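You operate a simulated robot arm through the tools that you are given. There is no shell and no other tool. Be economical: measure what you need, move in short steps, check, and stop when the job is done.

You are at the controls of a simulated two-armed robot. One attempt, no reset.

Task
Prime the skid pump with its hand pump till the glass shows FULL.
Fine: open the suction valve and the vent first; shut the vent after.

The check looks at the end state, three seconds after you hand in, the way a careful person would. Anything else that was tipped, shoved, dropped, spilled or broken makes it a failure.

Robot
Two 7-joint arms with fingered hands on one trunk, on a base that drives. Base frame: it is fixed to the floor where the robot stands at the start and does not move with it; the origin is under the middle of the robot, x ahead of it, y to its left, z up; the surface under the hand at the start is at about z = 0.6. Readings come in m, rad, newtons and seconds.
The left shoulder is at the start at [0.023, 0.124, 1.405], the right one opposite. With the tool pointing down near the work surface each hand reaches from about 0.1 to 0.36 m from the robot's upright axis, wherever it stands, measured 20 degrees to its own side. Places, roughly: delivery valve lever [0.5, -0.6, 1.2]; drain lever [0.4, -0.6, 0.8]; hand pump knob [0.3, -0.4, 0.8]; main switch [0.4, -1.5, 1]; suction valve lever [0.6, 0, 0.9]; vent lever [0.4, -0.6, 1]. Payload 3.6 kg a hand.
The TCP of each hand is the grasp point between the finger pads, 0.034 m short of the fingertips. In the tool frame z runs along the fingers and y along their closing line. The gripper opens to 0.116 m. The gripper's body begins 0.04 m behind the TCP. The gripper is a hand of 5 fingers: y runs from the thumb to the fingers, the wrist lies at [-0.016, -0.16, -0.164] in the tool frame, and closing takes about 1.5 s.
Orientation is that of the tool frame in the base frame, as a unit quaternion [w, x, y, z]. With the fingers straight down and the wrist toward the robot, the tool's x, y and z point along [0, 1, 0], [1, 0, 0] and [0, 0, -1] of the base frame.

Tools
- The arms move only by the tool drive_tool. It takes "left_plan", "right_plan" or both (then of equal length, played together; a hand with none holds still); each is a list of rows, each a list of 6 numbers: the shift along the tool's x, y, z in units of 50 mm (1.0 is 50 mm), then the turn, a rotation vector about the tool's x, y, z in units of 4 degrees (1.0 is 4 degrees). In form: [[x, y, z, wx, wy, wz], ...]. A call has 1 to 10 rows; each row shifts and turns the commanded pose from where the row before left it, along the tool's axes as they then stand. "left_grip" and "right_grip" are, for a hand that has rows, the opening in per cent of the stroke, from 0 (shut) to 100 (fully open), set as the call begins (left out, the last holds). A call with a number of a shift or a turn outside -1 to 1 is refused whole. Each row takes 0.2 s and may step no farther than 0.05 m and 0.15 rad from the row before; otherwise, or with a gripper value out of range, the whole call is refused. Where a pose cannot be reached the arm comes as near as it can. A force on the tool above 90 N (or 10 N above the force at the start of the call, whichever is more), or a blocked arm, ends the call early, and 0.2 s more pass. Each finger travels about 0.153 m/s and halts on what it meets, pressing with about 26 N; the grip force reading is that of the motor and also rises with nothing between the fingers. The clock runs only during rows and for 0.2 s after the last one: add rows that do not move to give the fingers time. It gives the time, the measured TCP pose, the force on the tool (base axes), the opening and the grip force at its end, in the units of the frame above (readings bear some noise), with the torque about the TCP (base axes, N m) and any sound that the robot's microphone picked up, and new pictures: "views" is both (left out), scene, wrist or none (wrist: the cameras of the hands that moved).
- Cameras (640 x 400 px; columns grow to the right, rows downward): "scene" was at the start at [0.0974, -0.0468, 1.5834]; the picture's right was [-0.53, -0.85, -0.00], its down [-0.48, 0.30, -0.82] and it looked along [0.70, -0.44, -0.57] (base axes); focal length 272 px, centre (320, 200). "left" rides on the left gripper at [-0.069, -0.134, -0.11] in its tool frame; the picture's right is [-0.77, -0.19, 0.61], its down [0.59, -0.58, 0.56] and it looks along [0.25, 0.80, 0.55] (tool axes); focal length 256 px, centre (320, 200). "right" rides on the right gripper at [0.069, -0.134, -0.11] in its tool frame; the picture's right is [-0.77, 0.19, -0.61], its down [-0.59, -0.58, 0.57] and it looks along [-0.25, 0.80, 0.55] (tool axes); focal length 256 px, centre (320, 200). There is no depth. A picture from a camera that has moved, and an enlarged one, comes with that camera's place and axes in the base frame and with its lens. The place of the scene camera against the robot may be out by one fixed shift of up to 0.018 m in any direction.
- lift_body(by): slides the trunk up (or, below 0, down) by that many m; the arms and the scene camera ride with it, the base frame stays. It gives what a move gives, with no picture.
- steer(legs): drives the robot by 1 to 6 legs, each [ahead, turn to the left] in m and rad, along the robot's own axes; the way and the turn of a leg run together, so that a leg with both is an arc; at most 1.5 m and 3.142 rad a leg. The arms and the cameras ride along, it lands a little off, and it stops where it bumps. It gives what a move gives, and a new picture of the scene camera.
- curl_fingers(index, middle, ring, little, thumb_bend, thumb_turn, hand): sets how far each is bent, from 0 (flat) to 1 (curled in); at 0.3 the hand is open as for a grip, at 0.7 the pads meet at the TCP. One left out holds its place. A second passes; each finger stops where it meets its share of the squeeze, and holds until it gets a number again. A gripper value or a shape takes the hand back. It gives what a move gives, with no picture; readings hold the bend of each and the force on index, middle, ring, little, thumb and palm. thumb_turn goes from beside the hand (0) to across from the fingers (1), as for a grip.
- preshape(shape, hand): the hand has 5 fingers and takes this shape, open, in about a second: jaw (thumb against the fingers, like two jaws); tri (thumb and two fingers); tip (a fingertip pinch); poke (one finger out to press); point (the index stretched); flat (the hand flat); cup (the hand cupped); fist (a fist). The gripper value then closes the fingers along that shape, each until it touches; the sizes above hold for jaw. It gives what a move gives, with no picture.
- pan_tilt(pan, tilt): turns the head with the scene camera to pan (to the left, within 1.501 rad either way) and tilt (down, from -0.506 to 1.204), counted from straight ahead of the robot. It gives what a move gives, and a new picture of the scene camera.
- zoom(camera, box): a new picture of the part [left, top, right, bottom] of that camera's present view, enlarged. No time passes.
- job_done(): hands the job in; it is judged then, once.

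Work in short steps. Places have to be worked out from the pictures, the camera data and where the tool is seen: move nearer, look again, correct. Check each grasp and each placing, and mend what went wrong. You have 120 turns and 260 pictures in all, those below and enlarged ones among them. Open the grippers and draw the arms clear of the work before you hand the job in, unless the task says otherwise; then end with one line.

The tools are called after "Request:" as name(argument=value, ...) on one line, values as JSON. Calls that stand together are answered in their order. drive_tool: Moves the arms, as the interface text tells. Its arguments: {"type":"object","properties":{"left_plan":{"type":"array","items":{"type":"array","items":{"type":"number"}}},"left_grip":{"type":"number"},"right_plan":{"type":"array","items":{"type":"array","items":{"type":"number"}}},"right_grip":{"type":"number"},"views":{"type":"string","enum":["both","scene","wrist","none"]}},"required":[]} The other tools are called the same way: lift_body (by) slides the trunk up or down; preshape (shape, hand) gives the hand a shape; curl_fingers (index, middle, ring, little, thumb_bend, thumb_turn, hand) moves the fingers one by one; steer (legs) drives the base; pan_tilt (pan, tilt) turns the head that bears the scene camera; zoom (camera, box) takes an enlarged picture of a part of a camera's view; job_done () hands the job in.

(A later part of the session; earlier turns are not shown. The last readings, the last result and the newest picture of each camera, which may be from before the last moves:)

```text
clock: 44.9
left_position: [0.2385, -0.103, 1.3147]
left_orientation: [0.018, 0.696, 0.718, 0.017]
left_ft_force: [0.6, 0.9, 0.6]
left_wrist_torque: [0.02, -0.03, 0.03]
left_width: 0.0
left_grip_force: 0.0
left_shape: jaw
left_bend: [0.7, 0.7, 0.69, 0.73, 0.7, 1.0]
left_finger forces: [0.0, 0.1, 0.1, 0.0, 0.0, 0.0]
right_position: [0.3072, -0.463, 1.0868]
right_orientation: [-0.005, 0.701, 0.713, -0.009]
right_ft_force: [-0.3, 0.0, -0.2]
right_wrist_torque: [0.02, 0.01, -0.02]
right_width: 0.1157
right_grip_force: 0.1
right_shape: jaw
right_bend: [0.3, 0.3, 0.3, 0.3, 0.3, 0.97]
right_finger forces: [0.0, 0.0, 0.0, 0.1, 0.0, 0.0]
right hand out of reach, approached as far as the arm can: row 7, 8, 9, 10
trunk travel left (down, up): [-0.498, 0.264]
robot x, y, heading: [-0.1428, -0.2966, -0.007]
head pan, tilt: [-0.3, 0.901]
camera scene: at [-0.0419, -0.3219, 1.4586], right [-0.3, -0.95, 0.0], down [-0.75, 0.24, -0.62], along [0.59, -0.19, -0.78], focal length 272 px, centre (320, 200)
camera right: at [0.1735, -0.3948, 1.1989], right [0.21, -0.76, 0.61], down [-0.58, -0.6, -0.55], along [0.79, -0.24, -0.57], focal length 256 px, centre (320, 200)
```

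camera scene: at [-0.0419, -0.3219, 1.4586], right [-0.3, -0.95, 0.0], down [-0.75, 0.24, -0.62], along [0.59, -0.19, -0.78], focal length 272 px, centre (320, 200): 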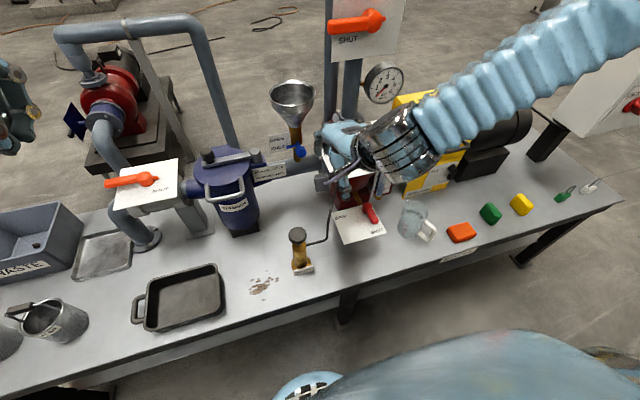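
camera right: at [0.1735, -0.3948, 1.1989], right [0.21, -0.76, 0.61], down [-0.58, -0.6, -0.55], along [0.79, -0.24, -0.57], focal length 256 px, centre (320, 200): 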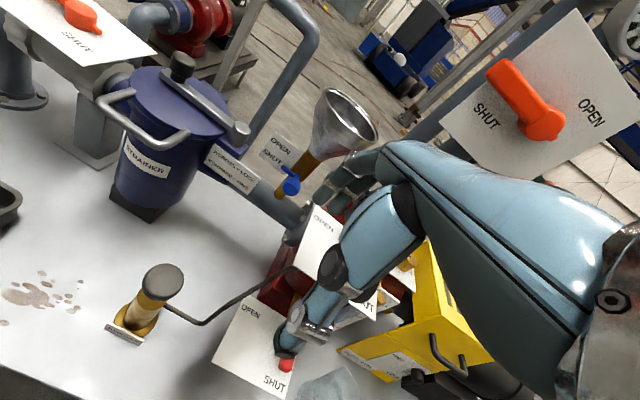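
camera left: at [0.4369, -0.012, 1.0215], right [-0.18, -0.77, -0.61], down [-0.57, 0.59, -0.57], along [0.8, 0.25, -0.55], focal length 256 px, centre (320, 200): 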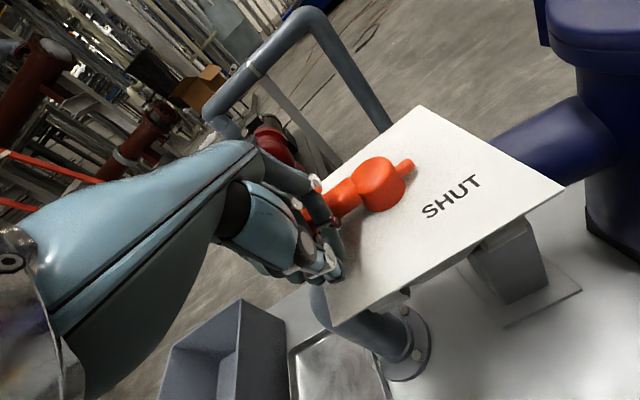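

The arm is at its fold limit here. I go outward (+x) and left first, then down.

Request:
drive_tool(right_plan=[[0.2, 0.7, 0, 0, 0, 0], [0.5, 0.5, 0, 0, 0, 0], [0.6, 0.2, 0.3, 0, 0, 0], [0.5, -0.2, 0.6, 0, 0, 0]])

```text
clock: 45.9
left_position: [0.238, -0.1024, 1.3142]
left_orientation: [0.019, 0.696, 0.717, 0.017]
left_ft_force: [-0.5, 0.0, 0.6]
left_wrist_torque: [0.06, 0.01, 0.0]
left_width: 0.0028
left_grip_force: 0.1
left_shape: jaw
left_bend: [0.7, 0.7, 0.69, 0.73, 0.7, 1.0]
left_finger forces: [0.0, 0.1, 0.0, 0.0, 0.0, 0.0]
right_position: [0.3236, -0.4549, 1.1034]
right_orientation: [-0.005, 0.7, 0.714, -0.008]
right_ft_force: [-0.4, 1.0, 0.3]
right_wrist_torque: [-0.05, -0.03, 0.0]
right_width: 0.1161
right_grip_force: 0.1
right_shape: jaw
right_bend: [0.3, 0.3, 0.3, 0.3, 0.3, 0.97]
right_finger forces: [0.1, 0.1, 0.0, 0.0, 0.1, 0.0]
right hand out of reach, approached as far as the arm can: row 1, 2, 3, 4
trunk travel left (down, up): [-0.498, 0.264]
robot x, y, heading: [-0.1422, -0.3039, -0.007]
head pan, tilt: [-0.3, 0.901]
camera scene: at [-0.0425, -0.3218, 1.4586], right [-0.3, -0.95, 0.0], down [-0.75, 0.24, -0.62], along [0.59, -0.19, -0.78], focal length 272 px, centre (320, 200)
camera right: at [0.1904, -0.3874, 1.2154], right [0.21, -0.76, 0.61], down [-0.58, -0.6, -0.55], along [0.79, -0.23, -0.57], focal length 256 px, centre (320, 200)
```

scene: 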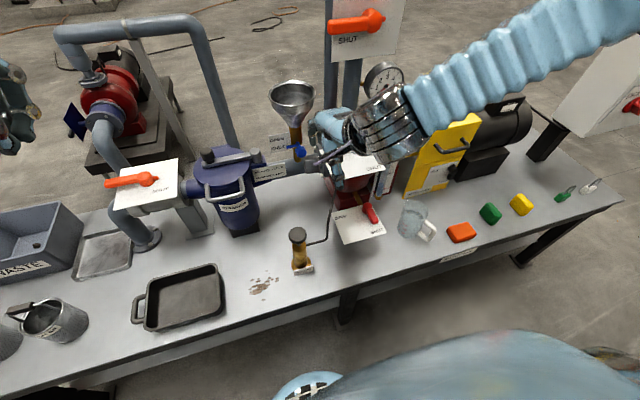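
right: 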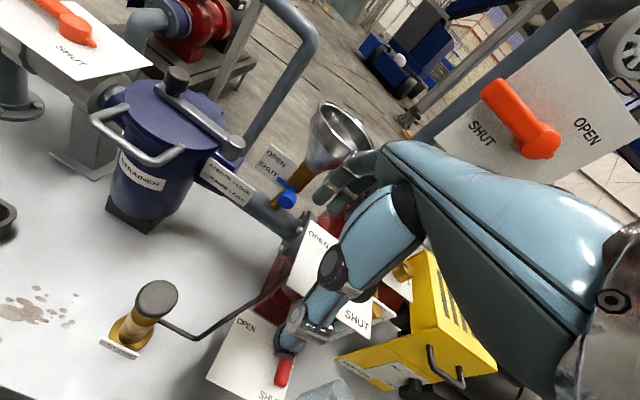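

The forearm comes in from the right, so a straight-ahead hand hits a wrist limit. I yaw the hand ~40° to the left to align with the forearm.

Request:
drive_tool(right_plan=[[0, 0, 0, 0, 0, -1], [0, 0, 0, 0, 0, -1], [0, 0, 0, 0, 0, -1], [0, 0, 0, 0, 0, -1], [0, 0, 0, 0, 0, -1], [0, 0, 0, 0, 0, -1], [0, 0, 0, 0, 0, -1], [0, 0, 0, 0, 0, -1], [0, 0, 0, 0, 0, -1], [0, 0, 0, 0, 0, -1]])

```text
clock: 48.1
left_position: [0.2379, -0.1046, 1.3143]
left_orientation: [0.018, 0.697, 0.717, 0.016]
left_ft_force: [-0.2, 0.6, 0.4]
left_wrist_torque: [-0.01, 0.0, 0.01]
left_width: 0.0
left_grip_force: 0.0
left_shape: jaw
left_bend: [0.7, 0.7, 0.69, 0.73, 0.7, 1.0]
left_finger forces: [0.0, 0.1, 0.0, 0.0, 0.0, 0.1]
right_position: [0.3252, -0.454, 1.1043]
right_orientation: [-0.005, 0.414, 0.91, -0.005]
right_ft_force: [0.1, -0.6, 0.5]
right_wrist_torque: [0.0, 0.01, -0.02]
right_width: 0.116
right_grip_force: 0.1
right_shape: jaw
right_bend: [0.3, 0.3, 0.3, 0.3, 0.3, 0.97]
right_finger forces: [0.0, 0.1, 0.0, 0.1, 0.1, 0.0]
trunk travel left (down, up): [-0.498, 0.264]
robot x, y, heading: [-0.1433, -0.2999, -0.009]
head pan, tilt: [-0.3, 0.901]
camera scene: at [-0.0418, -0.322, 1.4586], right [-0.3, -0.95, 0.0], down [-0.75, 0.24, -0.62], along [0.59, -0.19, -0.78], focal length 272 px, centre (320, 200)
camera right: at [0.18, -0.4892, 1.2173], right [0.66, -0.45, 0.6], down [-0.06, -0.83, -0.56], along [0.75, 0.33, -0.57], focal length 256 px, centre (320, 200)
```

scene: 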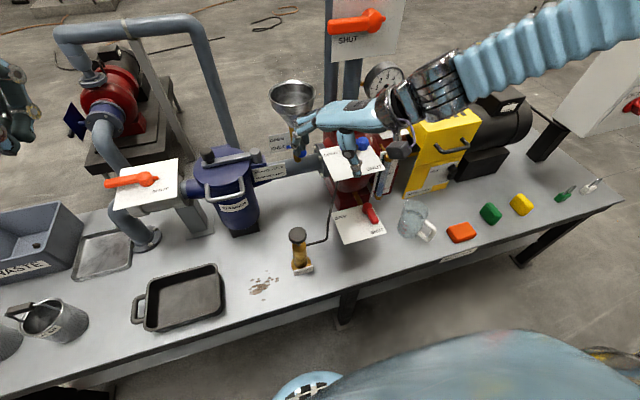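
right: 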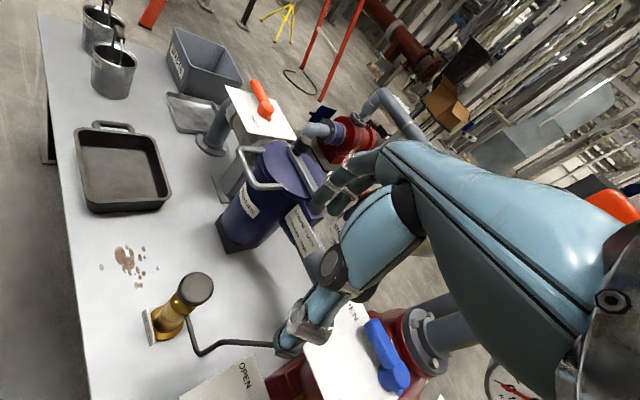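

The knob from the wrist camera again comes out at (0.356, -0.377). I move over it and down to z≈0.93.

Request:
drive_tool(right_plan=[[0.15, 0.3, 0.4, 0, 0, 0], [0.15, 0.3, 0.5, 0, 0, 0], [0.15, 0.3, 0.6, 0, 0, 0], [0.15, 0.3, 0.6, 0, 0, 0], [0.15, 0.28, 0.6, 0, 0, 0], [0, 0, 0.7, 0, 0, 0]])

```text
clock: 49.5
left_position: [0.2383, -0.1053, 1.3139]
left_orientation: [0.019, 0.696, 0.717, 0.017]
left_ft_force: [0.0, 0.0, 1.2]
left_wrist_torque: [0.0, 0.02, 0.02]
left_width: 0.0028
left_grip_force: 0.1
left_shape: jaw
left_bend: [0.7, 0.7, 0.69, 0.73, 0.7, 1.0]
left_finger forces: [0.0, 0.0, 0.1, 0.0, 0.0, 0.0]
right_position: [0.2898, -0.4456, 1.0381]
right_orientation: [-0.006, 0.414, 0.91, -0.006]
right_ft_force: [1.0, 0.3, 0.3]
right_wrist_torque: [0.0, -0.01, 0.0]
right_width: 0.116
right_grip_force: 0.1
right_shape: jaw
right_bend: [0.3, 0.3, 0.3, 0.3, 0.3, 0.97]
right_finger forces: [0.1, 0.0, 0.0, 0.0, 0.0, 0.1]
right hand out of reach, approached as far as the arm can: row 2, 3, 4, 5, 6
trunk travel left (down, up): [-0.498, 0.264]
robot x, y, heading: [-0.1456, -0.2987, -0.003]
head pan, tilt: [-0.3, 0.901]
camera scene: at [-0.042, -0.3223, 1.4586], right [-0.3, -0.95, 0.0], down [-0.75, 0.24, -0.62], along [0.59, -0.19, -0.78], focal length 272 px, centre (320, 200)
camera right: at [0.1454, -0.4796, 1.1509], right [0.66, -0.45, 0.6], down [-0.06, -0.83, -0.56], along [0.75, 0.33, -0.57], focal length 256 px, centre (320, 200)
```

scene: 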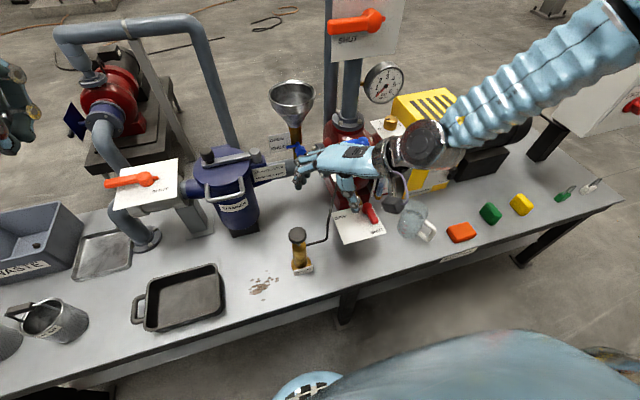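
right: 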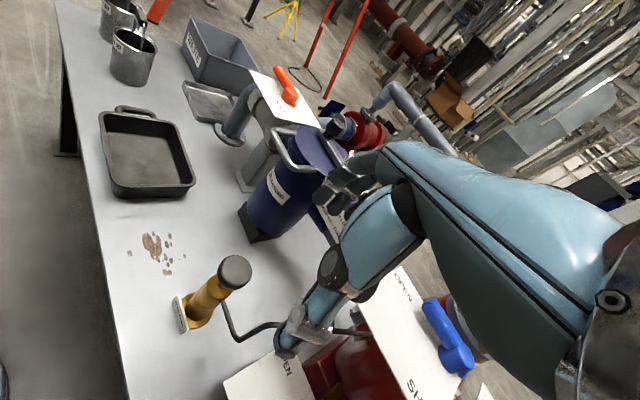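

The limit looks like height below the shoulder; the suction reach worked at ~0.3 below it. I lower the trunk by 0.1 (hand stays above everything), then move over the knob.

Request:
lift_body(by=-0.1)

Request:
drive_tool(right_plan=[[0, 0, 0, 0, 0, 0], [-0.2, 0.7, 0, 0, 0, 0], [0, 0.8, 0, 0, 0, 0], [0, 0.5, 0, 0, 0, 0]])

```text
clock: 50.8
left_position: [0.2531, -0.1042, 1.1962]
left_orientation: [0.001, 0.696, 0.718, 0.0]
left_ft_force: [-0.1, -0.7, 0.8]
left_wrist_torque: [-0.03, 0.0, 0.03]
left_width: 0.0
left_grip_force: 0.2
left_shape: jaw
left_bend: [0.7, 0.7, 0.69, 0.73, 0.7, 1.0]
left_finger forces: [0.1, 0.0, 0.1, 0.0, 0.1, 0.0]
right_position: [0.2898, -0.4448, 0.9398]
right_orientation: [-0.006, 0.415, 0.91, -0.006]
right_ft_force: [-0.3, 0.7, 0.1]
right_wrist_torque: [-0.01, -0.04, -0.02]
right_width: 0.1159
right_grip_force: 0.0
right_shape: jaw
right_bend: [0.3, 0.3, 0.3, 0.3, 0.3, 0.97]
right_finger forces: [0.1, 0.0, 0.0, 0.1, 0.1, 0.0]
trunk travel left (down, up): [-0.398, 0.364]
robot x, y, heading: [-0.1474, -0.3003, -0.006]
head pan, tilt: [-0.3, 0.901]
```

```text
clock: 51.8
left_position: [0.2538, -0.1025, 1.1966]
left_orientation: [0.001, 0.697, 0.717, -0.001]
left_ft_force: [-0.4, -0.6, 0.5]
left_wrist_torque: [-0.01, 0.0, -0.02]
left_width: 0.0001
left_grip_force: 0.1
left_shape: jaw
left_bend: [0.7, 0.7, 0.69, 0.73, 0.7, 1.0]
left_finger forces: [0.0, 0.0, 0.0, 0.0, 0.0, 0.1]
right_position: [0.3496, -0.4122, 0.9714]
right_orientation: [-0.005, 0.415, 0.91, -0.007]
right_ft_force: [0.0, -0.1, -0.4]
right_wrist_torque: [0.01, 0.01, 0.0]
right_width: 0.1158
right_grip_force: 0.1
right_shape: jaw
right_bend: [0.3, 0.3, 0.3, 0.3, 0.3, 0.97]
right_finger forces: [0.0, 0.0, 0.0, 0.1, 0.1, 0.1]
right hand out of reach, approached as far as the arm can: row 3, 4
trunk travel left (down, up): [-0.398, 0.364]
robot x, y, heading: [-0.1437, -0.2994, -0.006]
head pan, tilt: [-0.3, 0.901]
camera scene: at [-0.0216, -0.3216, 1.3577], right [-0.3, -0.95, 0.0], down [-0.75, 0.24, -0.62], along [0.59, -0.19, -0.78], focal length 272 px, centre (320, 200)
camera right: at [0.2046, -0.447, 1.0845], right [0.66, -0.45, 0.6], down [-0.06, -0.83, -0.56], along [0.75, 0.33, -0.57], focal length 256 px, centre (320, 200)
```

scene: 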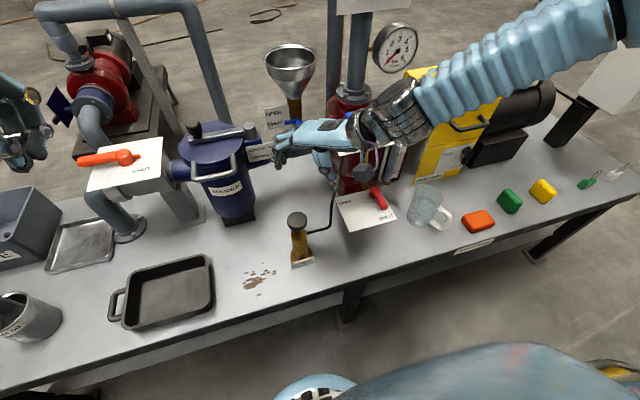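
right: 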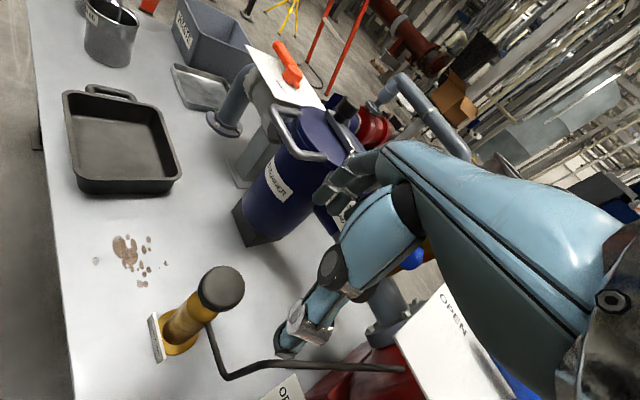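

That helps: hand height relative to the shoulder was limiting. I lower the trunk another 0.1 and centre over the knob.

Request:
lift_body(by=-0.08)

Request:
drive_tool(right_plan=[[0, 0, 0, 0, 0, 0], [0.22, 0.27, 0, 0, 0, 0], [0.22, 0.27, 0, 0, 0, 0]])

```text
clock: 53.0
left_position: [0.2718, -0.1023, 1.0929]
left_orientation: [-0.022, 0.696, 0.717, -0.023]
left_ft_force: [-0.4, 0.4, -0.2]
left_wrist_torque: [0.0, -0.01, 0.0]
left_width: 0.0001
left_grip_force: 0.1
left_shape: jaw
left_bend: [0.7, 0.7, 0.69, 0.73, 0.7, 1.0]
left_finger forces: [0.1, 0.0, 0.0, 0.0, 0.0, 0.0]
right_position: [0.3482, -0.4117, 0.8917]
right_orientation: [-0.006, 0.415, 0.91, -0.007]
right_ft_force: [0.2, 0.5, 0.5]
right_wrist_torque: [-0.02, -0.03, -0.02]
right_width: 0.1159
right_grip_force: 0.1
right_shape: jaw
right_bend: [0.3, 0.3, 0.3, 0.3, 0.3, 0.97]
right_finger forces: [0.1, 0.0, 0.0, 0.0, 0.0, 0.0]
trunk travel left (down, up): [-0.318, 0.444]
robot x, y, heading: [-0.1483, -0.303, -0.007]
head pan, tilt: [-0.3, 0.901]
```

```text
clock: 53.8
left_position: [0.2707, -0.1035, 1.0938]
left_orientation: [-0.021, 0.696, 0.717, -0.022]
left_ft_force: [0.7, 0.5, 0.9]
left_wrist_torque: [0.02, -0.03, 0.01]
left_width: 0.0
left_grip_force: 0.0
left_shape: jaw
left_bend: [0.7, 0.7, 0.69, 0.73, 0.7, 1.0]
left_finger forces: [0.0, 0.0, 0.0, 0.1, 0.0, 0.0]
right_position: [0.3536, -0.3806, 0.8933]
right_orientation: [-0.007, 0.415, 0.91, -0.006]
right_ft_force: [-0.2, -0.3, -0.2]
right_wrist_torque: [0.03, 0.0, -0.01]
right_width: 0.1161
right_grip_force: 0.0
right_shape: jaw
right_bend: [0.3, 0.3, 0.3, 0.3, 0.3, 0.97]
right_finger forces: [0.0, 0.0, 0.0, 0.1, 0.1, 0.0]
right hand out of reach, approached as far as the arm can: row 3
trunk travel left (down, up): [-0.318, 0.444]
robot x, y, heading: [-0.1438, -0.3009, -0.007]
head pan, tilt: [-0.3, 0.901]
camera scene: at [0.0034, -0.322, 1.2766], right [-0.3, -0.95, 0.0], down [-0.75, 0.24, -0.62], along [0.59, -0.19, -0.78], focal length 272 px, centre (320, 200)
camera right: at [0.2093, -0.4147, 1.0051], right [0.66, -0.45, 0.6], down [-0.06, -0.83, -0.56], along [0.75, 0.33, -0.57], focal length 256 px, centre (320, 200)
```

scene: 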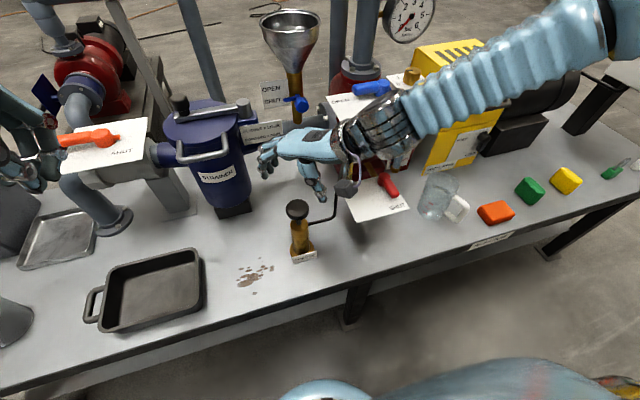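
right: 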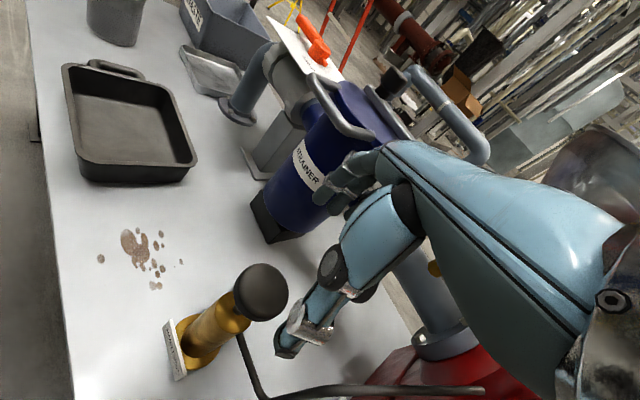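

The hand is centred above the knob (top z≈0.788, at (0.349, -0.381)). I lower with the trunk by 0.10 so the open fingers come around the knob.

Request:
lift_body(by=-0.1)

Request:
drive_tool(right_plan=[[0, 0, 0, 0, 0, 0]])

```text
clock: 55.1
left_position: [0.2961, -0.1032, 0.9526]
left_orientation: [-0.062, 0.694, 0.714, -0.061]
left_ft_force: [-0.6, -1.1, -0.4]
left_wrist_torque: [0.01, 0.02, -0.03]
left_width: 0.0
left_grip_force: 0.0
left_shape: jaw
left_bend: [0.7, 0.7, 0.69, 0.73, 0.7, 1.0]
left_finger forces: [0.0, 0.1, 0.0, 0.0, 0.1, 0.0]
right_position: [0.3531, -0.3804, 0.7935]
right_orientation: [-0.005, 0.415, 0.91, -0.006]
right_ft_force: [-0.3, -0.3, 0.2]
right_wrist_torque: [-0.03, -0.01, 0.03]
right_width: 0.1161
right_grip_force: 0.1
right_shape: jaw
right_bend: [0.3, 0.3, 0.3, 0.3, 0.3, 0.97]
right_finger forces: [0.0, 0.0, 0.0, 0.0, 0.0, 0.1]
trunk travel left (down, up): [-0.218, 0.544]
robot x, y, heading: [-0.1474, -0.3016, -0.003]
head pan, tilt: [-0.3, 0.901]
```

```text
clock: 55.5
left_position: [0.2972, -0.1032, 0.9524]
left_orientation: [-0.062, 0.694, 0.715, -0.061]
left_ft_force: [-0.2, -0.2, 0.0]
left_wrist_torque: [-0.01, -0.03, 0.02]
left_width: 0.0026
left_grip_force: 0.0
left_shape: jaw
left_bend: [0.7, 0.7, 0.69, 0.73, 0.7, 1.0]
left_finger forces: [0.0, 0.0, 0.1, 0.1, 0.0, 0.1]
right_position: [0.3527, -0.3809, 0.7931]
right_orientation: [-0.006, 0.415, 0.91, -0.006]
right_ft_force: [0.7, -0.3, -0.3]
right_wrist_torque: [0.0, 0.04, 0.03]
right_width: 0.1158
right_grip_force: 0.1
right_shape: jaw
right_bend: [0.3, 0.3, 0.3, 0.3, 0.3, 0.97]
right_finger forces: [0.0, 0.1, 0.1, 0.1, 0.1, 0.1]
trunk travel left (down, up): [-0.218, 0.544]
robot x, y, heading: [-0.1477, -0.3017, -0.004]
head pan, tilt: [-0.3, 0.901]
camera scene: at [0.0468, -0.3224, 1.1734], right [-0.3, -0.95, 0.0], down [-0.75, 0.24, -0.62], along [0.59, -0.19, -0.78], focal length 272 px, centre (320, 200)
camera right: at [0.209, -0.4149, 0.9055], right [0.66, -0.45, 0.6], down [-0.06, -0.83, -0.56], along [0.75, 0.33, -0.57], focal length 256 px, centre (320, 200)
```

scene: 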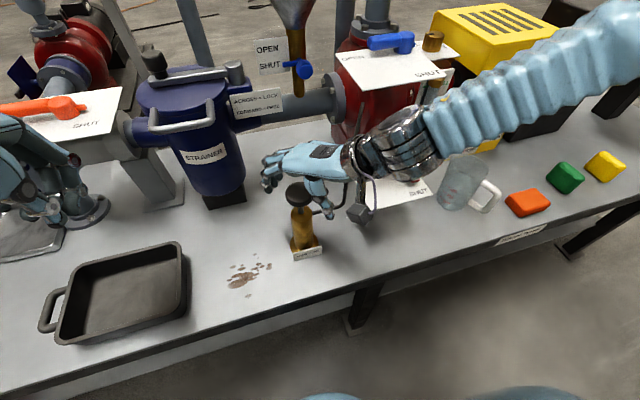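
right: 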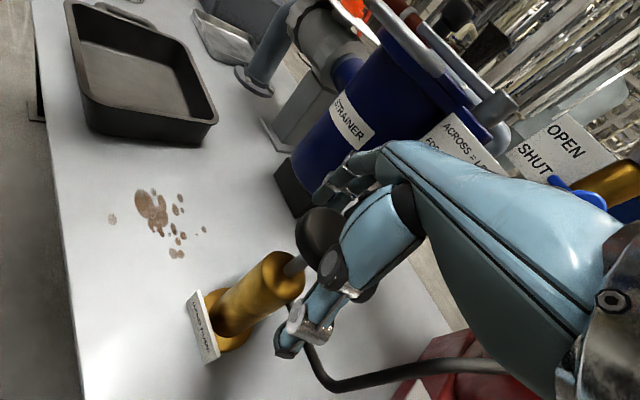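

The knob (on a short stalk) is now between thumb and fingers. I zoom in to check the heights.

Request:
zoom(camera="right", box=[180, 160, 400, 380])

Request:
zoom(camera="scene", box=[240, 130, 400, 270])

```text
1.82 times, centred on (290, 270) of right
camera zoom: at [0.209, -0.4149, 0.9055], right [0.66, -0.45, 0.6], down [-0.06, -0.83, -0.56], along [0.75, 0.33, -0.57], focal length 465 px, centre (374, 73)
```

zoom: 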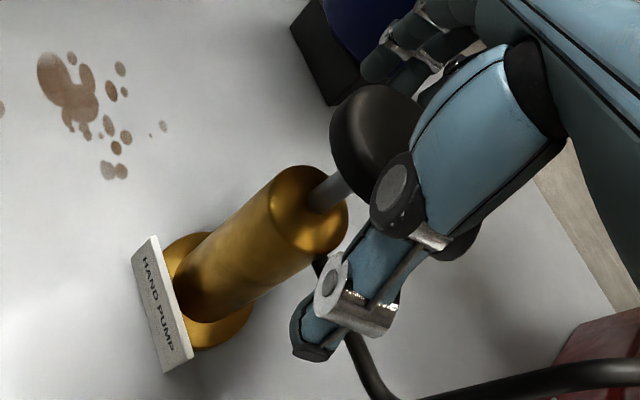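

```text
2.86 times, centred on (320, 200) of scene
camera zoom: at [0.0468, -0.3224, 1.1734], right [-0.3, -0.95, 0.0], down [-0.75, 0.24, -0.62], along [0.59, -0.19, -0.78], focal length 776 px, centre (320, 200)
```

zoom: 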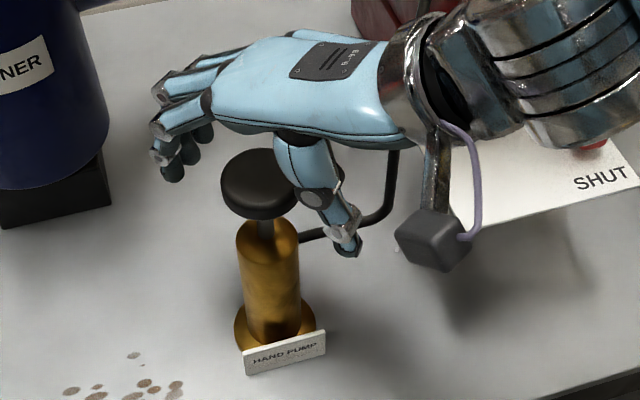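

The knob stands up on a ~3 cm stalk. I go down 1.5 cm and close the fingers around it.

Request:
drive_tool(right_plan=[[0, 0, 0.3, 0, 0, 0], [0, 0, 0, 0, 0, 0]], views="none")

Request:
drive_tool(right_plan=[[0, 0, 0, 0, 0, 0], [0, 0, 0, 0, 0, 0], [0, 0, 0, 0, 0, 0], [0, 0, 0, 0, 0, 0], [0, 0, 0, 0, 0, 0], [0, 0, 0, 0, 0, 0], [0, 0, 0, 0, 0, 0]], right_grip=0)

Request:
zoom(camera="scene", box=[240, 130, 400, 270])

```text
clock: 56.1
left_position: [0.2966, -0.1038, 0.9528]
left_orientation: [-0.062, 0.694, 0.715, -0.06]
left_ft_force: [0.4, 0.6, -0.2]
left_wrist_torque: [0.0, -0.02, -0.03]
left_width: 0.0
left_grip_force: 0.0
left_shape: jaw
left_bend: [0.7, 0.7, 0.69, 0.73, 0.7, 1.0]
left_finger forces: [0.1, 0.0, 0.0, 0.0, 0.1, 0.0]
right_position: [0.3528, -0.3811, 0.7787]
right_orientation: [-0.006, 0.415, 0.91, -0.006]
right_ft_force: [0.6, -0.6, 0.3]
right_wrist_torque: [-0.03, 0.01, -0.05]
right_width: 0.116
right_grip_force: 0.0
right_shape: jaw
right_bend: [0.3, 0.3, 0.3, 0.3, 0.3, 0.97]
right_finger forces: [0.0, 0.0, 0.1, 0.0, 0.0, 0.0]
trunk travel left (down, up): [-0.218, 0.544]
robot x, y, heading: [-0.1469, -0.3028, -0.006]
head pan, tilt: [-0.3, 0.901]
```

```text
clock: 57.7
left_position: [0.3026, -0.1041, 0.9564]
left_orientation: [-0.069, 0.696, 0.712, -0.066]
left_ft_force: [-0.9, 0.4, 0.6]
left_wrist_torque: [-0.01, -0.03, 0.01]
left_width: 0.0
left_grip_force: 0.0
left_shape: jaw
left_bend: [0.7, 0.7, 0.69, 0.73, 0.7, 1.0]
left_finger forces: [0.0, 0.0, 0.0, 0.0, 0.0, 0.0]
right_position: [0.3509, -0.3821, 0.7773]
right_orientation: [-0.007, 0.414, 0.91, -0.006]
right_ft_force: [-20.3, -18.3, -5.9]
right_wrist_torque: [0.26, -0.38, 0.1]
right_width: 0.0302
right_grip_force: 26.0
right_shape: jaw
right_bend: [0.71, 0.7, 0.69, 0.73, 0.57, 0.99]
right_finger forces: [5.2, 0.1, 0.0, 0.0, 33.0, 0.0]
trunk travel left (down, up): [-0.218, 0.544]
robot x, y, heading: [-0.1464, -0.2968, -0.008]
head pan, tilt: [-0.3, 0.901]
camera scene: at [0.045, -0.3252, 1.1734], right [-0.3, -0.95, 0.0], down [-0.75, 0.24, -0.62], along [0.59, -0.19, -0.78], focal length 272 px, centre (320, 200)
camera right: at [0.2069, -0.4172, 0.8904], right [0.66, -0.45, 0.6], down [-0.06, -0.83, -0.56], along [0.75, 0.33, -0.57], focal length 256 px, centre (320, 200)
```

scene: 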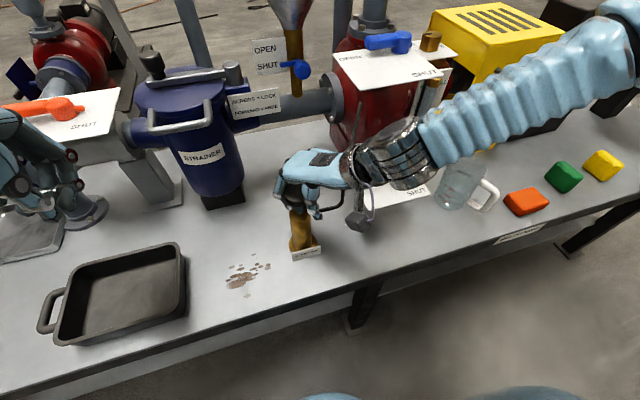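
right: 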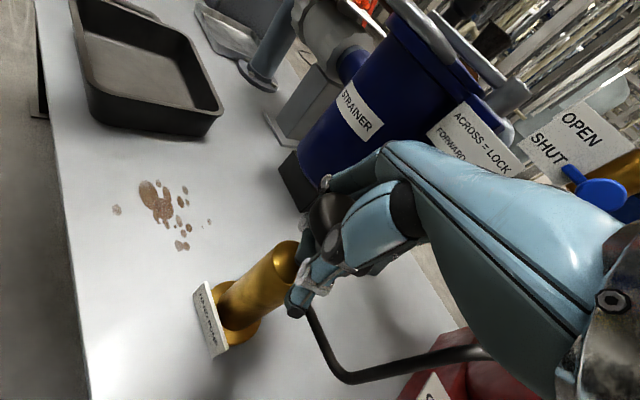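

```text
2.86 times, centred on (320, 200) of scene
camera zoom: at [0.045, -0.3252, 1.1734], right [-0.3, -0.95, 0.0], down [-0.75, 0.24, -0.62], along [0.59, -0.19, -0.78], focal length 776 px, centre (320, 200)
```

zoom: 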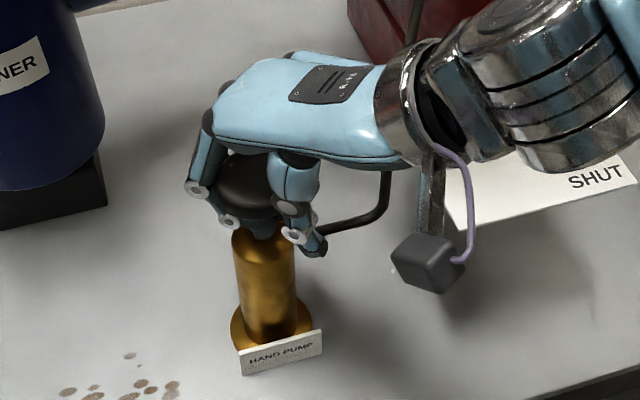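

The hand holds the knob, with the fingers hooked beneath it. I ease the hand back 1 cm to centre it and pull up 3 cm to learn the stroke.

Request:
drive_tool(right_plan=[[0, -0.2, 0, 0, 0, 0], [0, 0, -0.2, 0, 0, 0], [0, 0, -0.2, 0, 0, 0], [0, 0, -0.2, 0, 0, 0]])

Request:
zoom(camera="scene", box=[240, 130, 400, 270])

```text
clock: 58.7
left_position: [0.3353, -0.0967, 0.9508]
left_orientation: [-0.074, 0.679, 0.724, -0.093]
left_ft_force: [-1.8, 0.9, -0.6]
left_wrist_torque: [-0.03, -0.07, 0.01]
left_width: 0.0
left_grip_force: 0.0
left_shape: jaw
left_bend: [0.7, 0.7, 0.69, 0.73, 0.7, 1.0]
left_finger forces: [0.1, 0.0, 0.1, 0.1, 0.0, 0.1]
right_position: [0.3553, -0.3862, 0.7958]
right_orientation: [-0.023, 0.413, 0.91, -0.017]
right_ft_force: [-18.4, 15.5, -69.6]
right_wrist_torque: [-0.89, -0.13, 0.07]
right_width: 0.0298
right_grip_force: 25.7
right_shape: jaw
right_bend: [0.7, 0.7, 0.69, 0.73, 0.58, 0.98]
right_finger forces: [44.1, 4.1, 0.1, 0.1, 23.8, 0.1]
trunk travel left (down, up): [-0.218, 0.544]
robot x, y, heading: [-0.145, -0.3022, -0.004]
head pan, tilt: [-0.3, 0.901]
camera scene: at [0.1092, -0.3207, 1.1687], right [-0.3, -0.95, 0.02], down [-0.78, 0.23, -0.58], along [0.55, -0.19, -0.81], focal length 272 px, centre (320, 200)
camera right: at [0.2155, -0.4211, 0.9138], right [0.68, -0.45, 0.58], down [-0.08, -0.83, -0.55], along [0.73, 0.33, -0.6], focal length 256 px, centre (320, 200)
```

scene: 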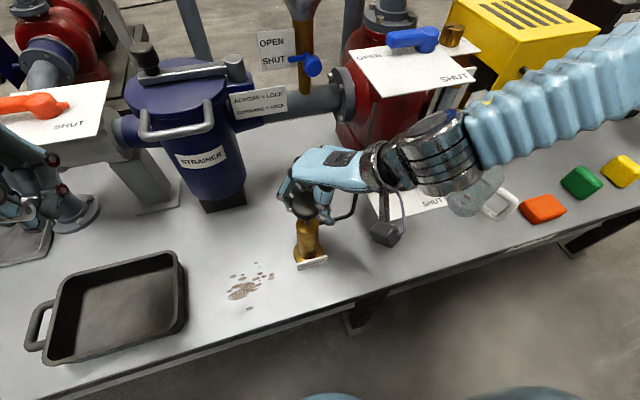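
right: 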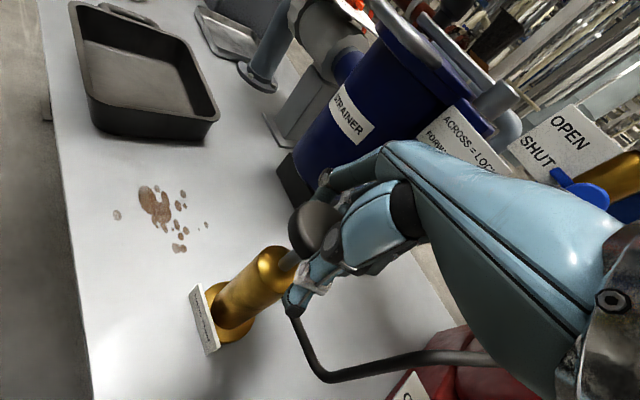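

```text
2.86 times, centred on (320, 200) of scene
camera zoom: at [0.1092, -0.3207, 1.1687], right [-0.3, -0.95, 0.02], down [-0.78, 0.23, -0.58], along [0.55, -0.19, -0.81], focal length 776 px, centre (320, 200)
```

zoom: 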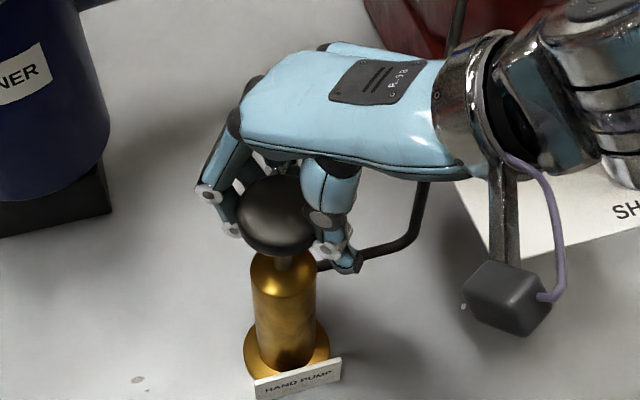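

Pulling meets a hard stop at 70 N (the trunk leaned), so the knob is already at the top. I relax back down and open the hand.

Request:
drive_tool(right_plan=[[0, 0, 0.2, 0, 0, 0], [0, 0, 0.2, 0, 0, 0], [0, 0, 0.1, 0, 0, 0]], views="none")

Request:
drive_tool(right_plan=[[0, 0, 0, 0, 0, 0], [0, 0, 0, 0, 0, 0], [0, 0, 0, 0, 0, 0], [0, 0, 0, 0, 0, 0], [0, 0, 0, 0, 0, 0]], right_grip=100)

```text
clock: 59.0
left_position: [0.3449, -0.0731, 0.9742]
left_orientation: [-0.011, 0.616, 0.766, -0.183]
left_ft_force: [-0.1, 0.1, 0.5]
left_wrist_torque: [-0.06, 0.01, 0.01]
left_width: 0.0028
left_grip_force: 0.0
left_shape: jaw
left_bend: [0.7, 0.7, 0.69, 0.73, 0.7, 1.0]
left_finger forces: [0.0, 0.0, 0.0, 0.1, 0.1, 0.1]
right_position: [0.3964, -0.401, 0.8208]
right_orientation: [0.03, 0.445, 0.895, 0.009]
right_ft_force: [1.8, 3.9, 4.7]
right_wrist_torque: [-0.34, 0.3, 0.02]
right_width: 0.0037
right_grip_force: 26.2
right_shape: jaw
right_bend: [0.71, 0.7, 0.69, 0.73, 0.64, 1.0]
right_finger forces: [0.0, 0.1, 0.0, 0.0, 0.0, 0.0]
trunk travel left (down, up): [-0.218, 0.544]
robot x, y, heading: [-0.1408, -0.3014, 0.006]
head pan, tilt: [-0.3, 0.901]
stopped in row 1 (right hand): the arm was blocked; the commanded pose is now the measured one
```

```text
clock: 59.4
left_position: [0.3259, -0.0801, 0.9607]
left_orientation: [-0.022, 0.534, 0.793, -0.292]
left_ft_force: [-8.2, 25.5, -47.1]
left_wrist_torque: [-2.6, 0.01, 0.29]
left_width: 0.0
left_grip_force: 0.1
left_shape: jaw
left_bend: [0.7, 0.7, 0.69, 0.73, 0.7, 1.0]
left_finger forces: [0.1, 0.0, 0.0, 0.0, 0.0, 0.1]
right_position: [0.4573, -0.4902, 0.852]
right_orientation: [0.144, 0.526, 0.838, 0.018]
right_ft_force: [-5.4, -10.8, -7.3]
right_wrist_torque: [0.7, -0.55, 0.22]
right_width: 0.1041
right_grip_force: 0.1
right_shape: jaw
right_bend: [0.36, 0.36, 0.35, 0.34, 0.34, 0.98]
right_finger forces: [0.1, 0.1, 0.0, 0.0, 0.1, 0.0]
trunk travel left (down, up): [-0.218, 0.544]
robot x, y, heading: [-0.1459, -0.299, 0.002]
head pan, tilt: [-0.3, 0.901]
stopped in row 1 (left hand): the arm was blocked; the commanded pose is now the measured one
camera scene: at [0.1926, -0.3334, 1.1627], right [-0.3, -0.95, 0.03], down [-0.82, 0.24, -0.52], along [0.49, -0.18, -0.85], focal length 272 px, centre (320, 200)
camera right: at [0.2842, -0.475, 0.9172], right [0.32, -0.53, 0.79], down [-0.12, -0.85, -0.52], along [0.94, 0.07, -0.33], focal length 256 px, centre (320, 200)
```

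scene: 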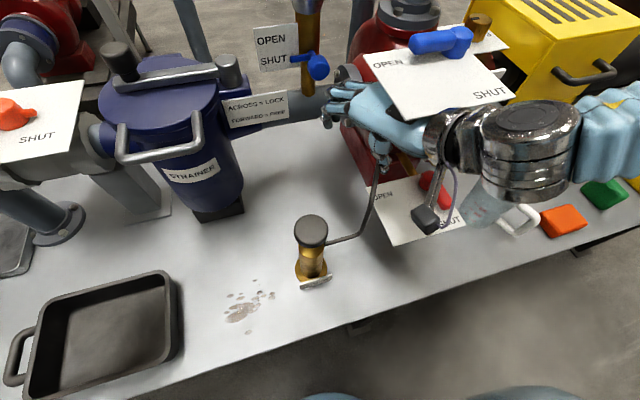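
right: 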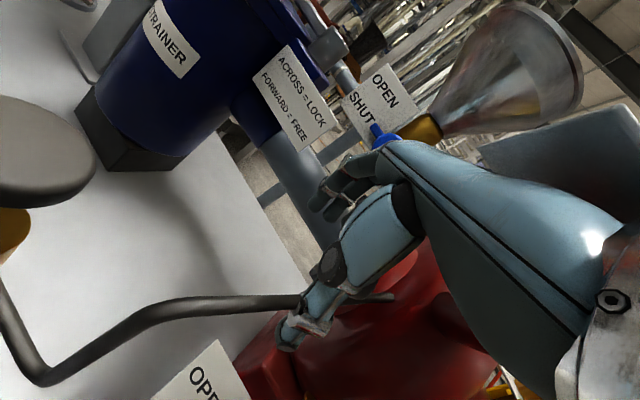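

The body is swaying forward after the release. I hold still to let it settle and look.

Request:
drive_tool(right_plan=[[0, 0, 0, 0, 0, 0]])

```text
clock: 59.7
left_position: [0.273, -0.083, 1.0736]
left_orientation: [0.196, 0.602, 0.73, -0.256]
left_ft_force: [1.0, 1.6, 0.3]
left_wrist_torque: [-0.06, 0.11, -0.13]
left_width: 0.0
left_grip_force: 0.0
left_shape: jaw
left_bend: [0.7, 0.7, 0.69, 0.73, 0.7, 1.0]
left_finger forces: [0.1, 0.0, 0.0, 0.0, 0.0, 0.1]
right_position: [0.4511, -0.514, 0.9329]
right_orientation: [0.264, 0.556, 0.787, 0.036]
right_ft_force: [0.1, 1.6, 0.0]
right_wrist_torque: [-0.12, 0.03, -0.03]
right_width: 0.1159
right_grip_force: 0.1
right_shape: jaw
right_bend: [0.3, 0.3, 0.3, 0.3, 0.3, 0.97]
right_finger forces: [0.0, 0.0, 0.0, 0.0, 0.0, 0.0]
trunk travel left (down, up): [-0.218, 0.544]
robot x, y, heading: [-0.1474, -0.3006, 0.011]
head pan, tilt: [-0.3, 0.901]
stopped in row 1 (left hand): the arm was blocked; the commanded pose is now the measured one
camera scene: at [0.1551, -0.2922, 1.1671], right [-0.28, -0.96, 0.05], down [-0.81, 0.21, -0.55], along [0.52, -0.2, -0.83], focal length 272 px, centre (320, 200)
camera right: at [0.2704, -0.4758, 0.9551], right [0.07, -0.47, 0.88], down [-0.09, -0.88, -0.47], along [0.99, -0.05, -0.11], focal length 256 px, centre (320, 200)
```

scene: 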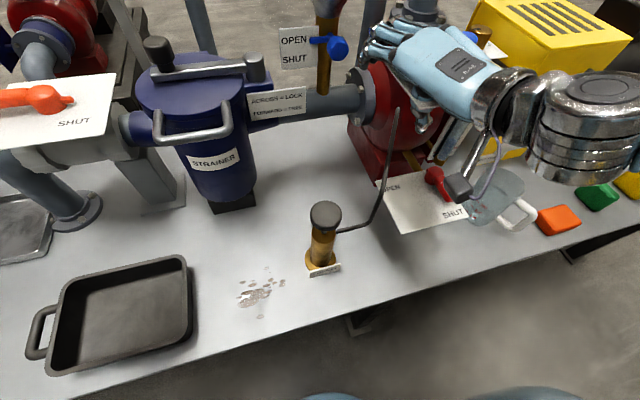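
right: 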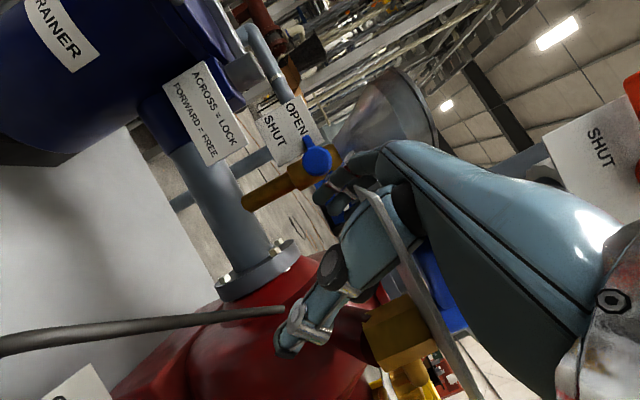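

Still swaying; one more hold, looking at where the right hand is relative to the vent plate.

Request:
drive_tool(right_plan=[[0, 0, 0, 0, 0, 0]])

Request:
zoom(camera="scene", box=[320, 0, 560, 240])

```text
clock: 60.0
left_position: [0.1361, -0.1549, 1.1186]
left_orientation: [0.189, 0.648, 0.722, -0.151]
left_ft_force: [15.4, -15.1, -12.2]
left_wrist_torque: [0.54, 0.68, 0.05]
left_width: 0.0028
left_grip_force: 0.1
left_shape: jaw
left_bend: [0.7, 0.7, 0.69, 0.73, 0.7, 1.0]
left_finger forces: [0.0, 0.0, 0.0, 0.0, 0.0, 0.0]
right_position: [0.2966, -0.5436, 1.1941]
right_orientation: [0.407, 0.463, 0.725, 0.307]
right_ft_force: [-48.2, 47.7, 39.8]
right_wrist_torque: [-1.81, 2.5, -3.27]
right_width: 0.1162
right_grip_force: 0.2
right_shape: jaw
right_bend: [0.3, 0.3, 0.3, 0.3, 0.3, 0.97]
right_finger forces: [0.1, 0.1, 0.1, 0.1, 0.0, 0.0]
trunk travel left (down, up): [-0.218, 0.544]
robot x, y, heading: [-0.1468, -0.3017, -0.024]
head pan, tilt: [-0.3, 0.901]
stopped in row 1 (left hand): the arm was blocked; the commanded pose is now the measured one
camera scene: at [0.0413, -0.3547, 1.1752], right [-0.32, -0.95, -0.03], down [-0.74, 0.27, -0.62], along [0.59, -0.18, -0.79], focal length 272 px, centre (320, 200)
camera right: at [0.1276, -0.5379, 1.1156], right [-0.27, -0.68, 0.68], down [0.39, -0.73, -0.56], along [0.88, 0.11, 0.47], focal length 256 px, centre (320, 200)
```

scene: 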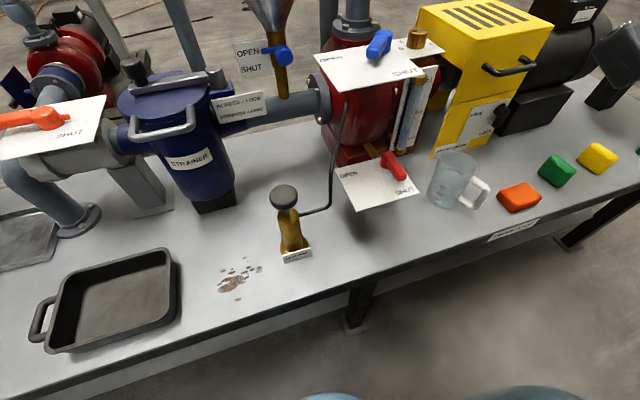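
right: 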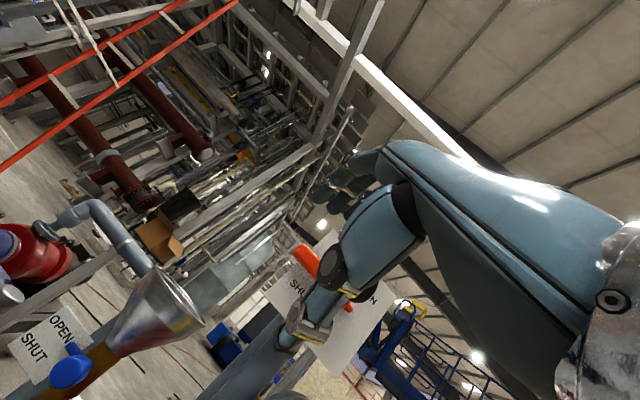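

```text
1.67 times, centred on (440, 120) of scene
camera zoom: at [0.0413, -0.3547, 1.1752], right [-0.32, -0.95, -0.03], down [-0.74, 0.27, -0.62], along [0.59, -0.18, -0.79], focal length 453 px, centre (120, 333)
```

zoom: 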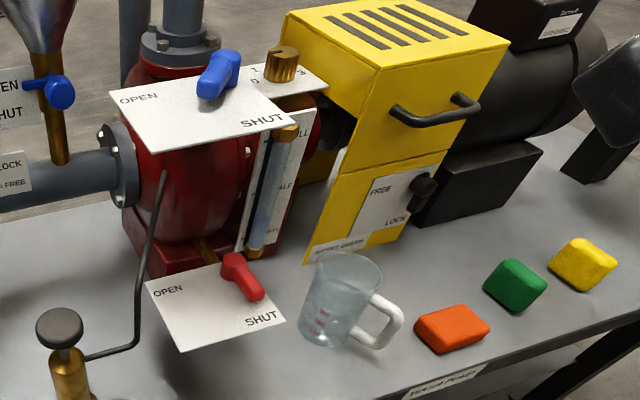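

The hand sprang free upward; it nudged the vent lever to half-way but nothing else appears displaced. I let everything settle.

Request:
drive_tool(right_plan=[[0, 0, 0, 0, 0, 0]], views="none")

Request:
pan_tilt(pan=-0.4, tilt=0.8)

Request:
drive_tool(right_plan=[[0, 0, 0, 0, 0, 0]], left_plan=[[0, 0, 0, 0, 0, 0]], views="both")

```text
clock: 60.3
left_position: [0.176, -0.1023, 1.0993]
left_orientation: [0.175, 0.648, 0.721, -0.174]
left_ft_force: [4.2, -0.6, -2.2]
left_wrist_torque: [-0.07, 0.18, -0.11]
left_width: 0.0002
left_grip_force: 0.0
left_shape: jaw
left_bend: [0.7, 0.7, 0.69, 0.73, 0.7, 1.0]
left_finger forces: [0.1, 0.1, 0.0, 0.0, 0.0, 0.0]
right_position: [0.3479, -0.4596, 1.112]
right_orientation: [0.341, 0.44, 0.807, 0.195]
right_ft_force: [2.3, 0.3, 0.1]
right_wrist_torque: [-0.02, 0.07, 0.12]
right_width: 0.116
right_grip_force: 0.0
right_shape: jaw
right_bend: [0.3, 0.3, 0.3, 0.3, 0.3, 0.97]
right_finger forces: [0.0, 0.0, 0.0, 0.0, 0.1, 0.1]
trunk travel left (down, up): [-0.218, 0.544]
robot x, y, heading: [-0.1484, -0.2978, -0.014]
head pan, tilt: [-0.3, 0.901]
stopped in row 1 (left hand): the arm was blocked; the commanded pose is now the measured one
```

```text
clock: 61.0
left_position: [0.1576, -0.1146, 1.1022]
left_orientation: [0.176, 0.645, 0.728, -0.15]
left_ft_force: [2.0, -0.8, -4.8]
left_wrist_torque: [-0.1, 0.0, -0.01]
left_width: 0.0023
left_grip_force: 0.1
left_shape: jaw
left_bend: [0.7, 0.7, 0.69, 0.73, 0.7, 1.0]
left_finger forces: [0.1, 0.0, 0.0, 0.0, 0.1, 0.0]
right_position: [0.3538, -0.5259, 1.133]
right_orientation: [0.364, 0.494, 0.764, 0.198]
right_ft_force: [1.9, -0.1, 4.6]
right_wrist_torque: [-0.04, 0.29, 0.02]
right_width: 0.1159
right_grip_force: 0.0
right_shape: jaw
right_bend: [0.31, 0.31, 0.31, 0.3, 0.3, 0.97]
right_finger forces: [0.0, 0.1, 0.0, 0.0, 0.0, 0.0]
trunk travel left (down, up): [-0.218, 0.544]
robot x, y, heading: [-0.1508, -0.303, -0.024]
head pan, tilt: [-0.4, 0.799]
camera scene: at [0.0814, -0.3455, 1.1775], right [-0.41, -0.91, 0.0], down [-0.67, 0.3, -0.67], along [0.61, -0.28, -0.74], focal length 272 px, centre (320, 200)
```

scene: 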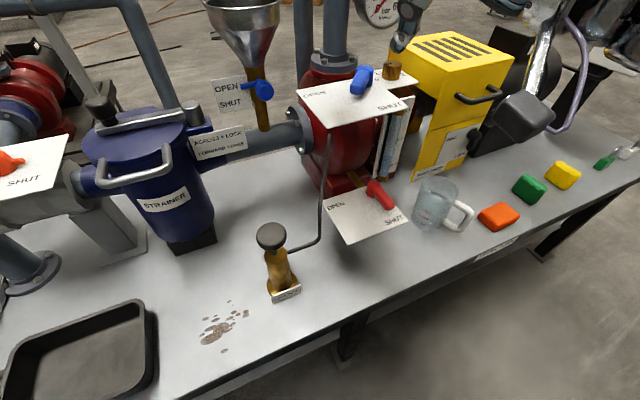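

```text
clock: 61.3
left_position: [0.1221, -0.1163, 1.1233]
left_orientation: [0.179, 0.659, 0.719, -0.133]
left_ft_force: [3.5, -2.0, 1.9]
left_wrist_torque: [0.21, 0.3, -0.04]
left_width: 0.0028
left_grip_force: 0.2
left_shape: jaw
left_bend: [0.7, 0.7, 0.69, 0.73, 0.7, 1.0]
left_finger forces: [0.1, 0.0, 0.0, 0.0, 0.0, 0.0]
right_position: [0.2934, -0.4521, 1.1856]
right_orientation: [0.394, 0.382, 0.796, 0.255]
right_ft_force: [-5.1, 10.4, 9.3]
right_wrist_torque: [-0.65, 0.37, -0.59]
right_width: 0.1159
right_grip_force: 0.1
right_shape: jaw
right_bend: [0.3, 0.3, 0.3, 0.3, 0.3, 0.97]
right_finger forces: [0.0, 0.1, 0.0, 0.0, 0.0, 0.1]
trunk travel left (down, up): [-0.218, 0.544]
robot x, y, heading: [-0.1491, -0.2975, -0.01]
head pan, tilt: [-0.4, 0.799]
stopped in row 1 (left hand): the arm was blocked; the commanded pose is now the measured one
camera scene: at [0.0435, -0.3284, 1.1819], right [-0.4, -0.92, 0.0], down [-0.66, 0.28, -0.7], along [0.64, -0.28, -0.72], focal length 272 px, centre (320, 200)
camera right: at [0.1203, -0.484, 1.1224], right [-0.12, -0.58, 0.81], down [0.46, -0.75, -0.47], along [0.88, 0.32, 0.36], focal length 256 px, centre (320, 200)
camera left: at [-0.0143, -0.1442, 1.2465], right [-0.08, -0.97, -0.22], down [-0.57, 0.23, -0.79], along [0.82, 0.06, -0.57], focal length 256 px, centre (320, 200)
```

scene: 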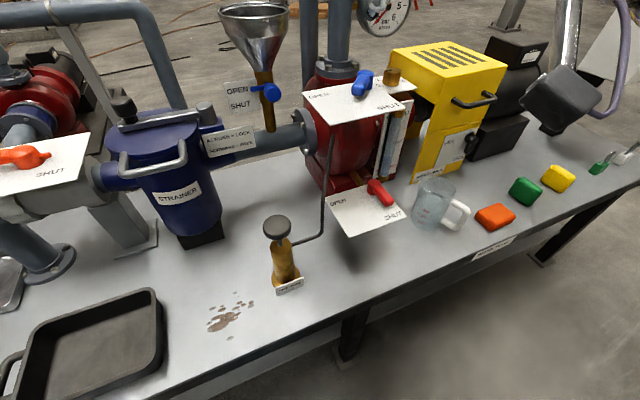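
right: 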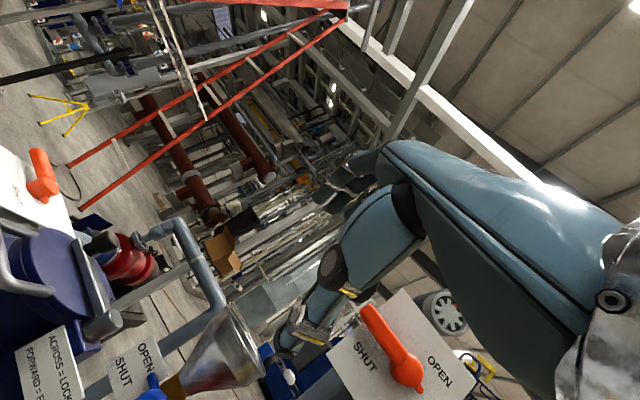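
left: 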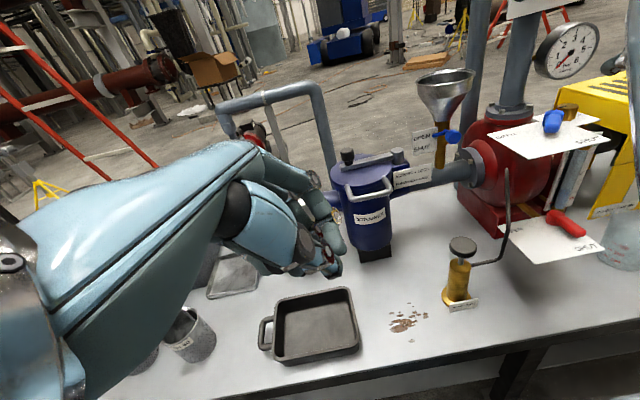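

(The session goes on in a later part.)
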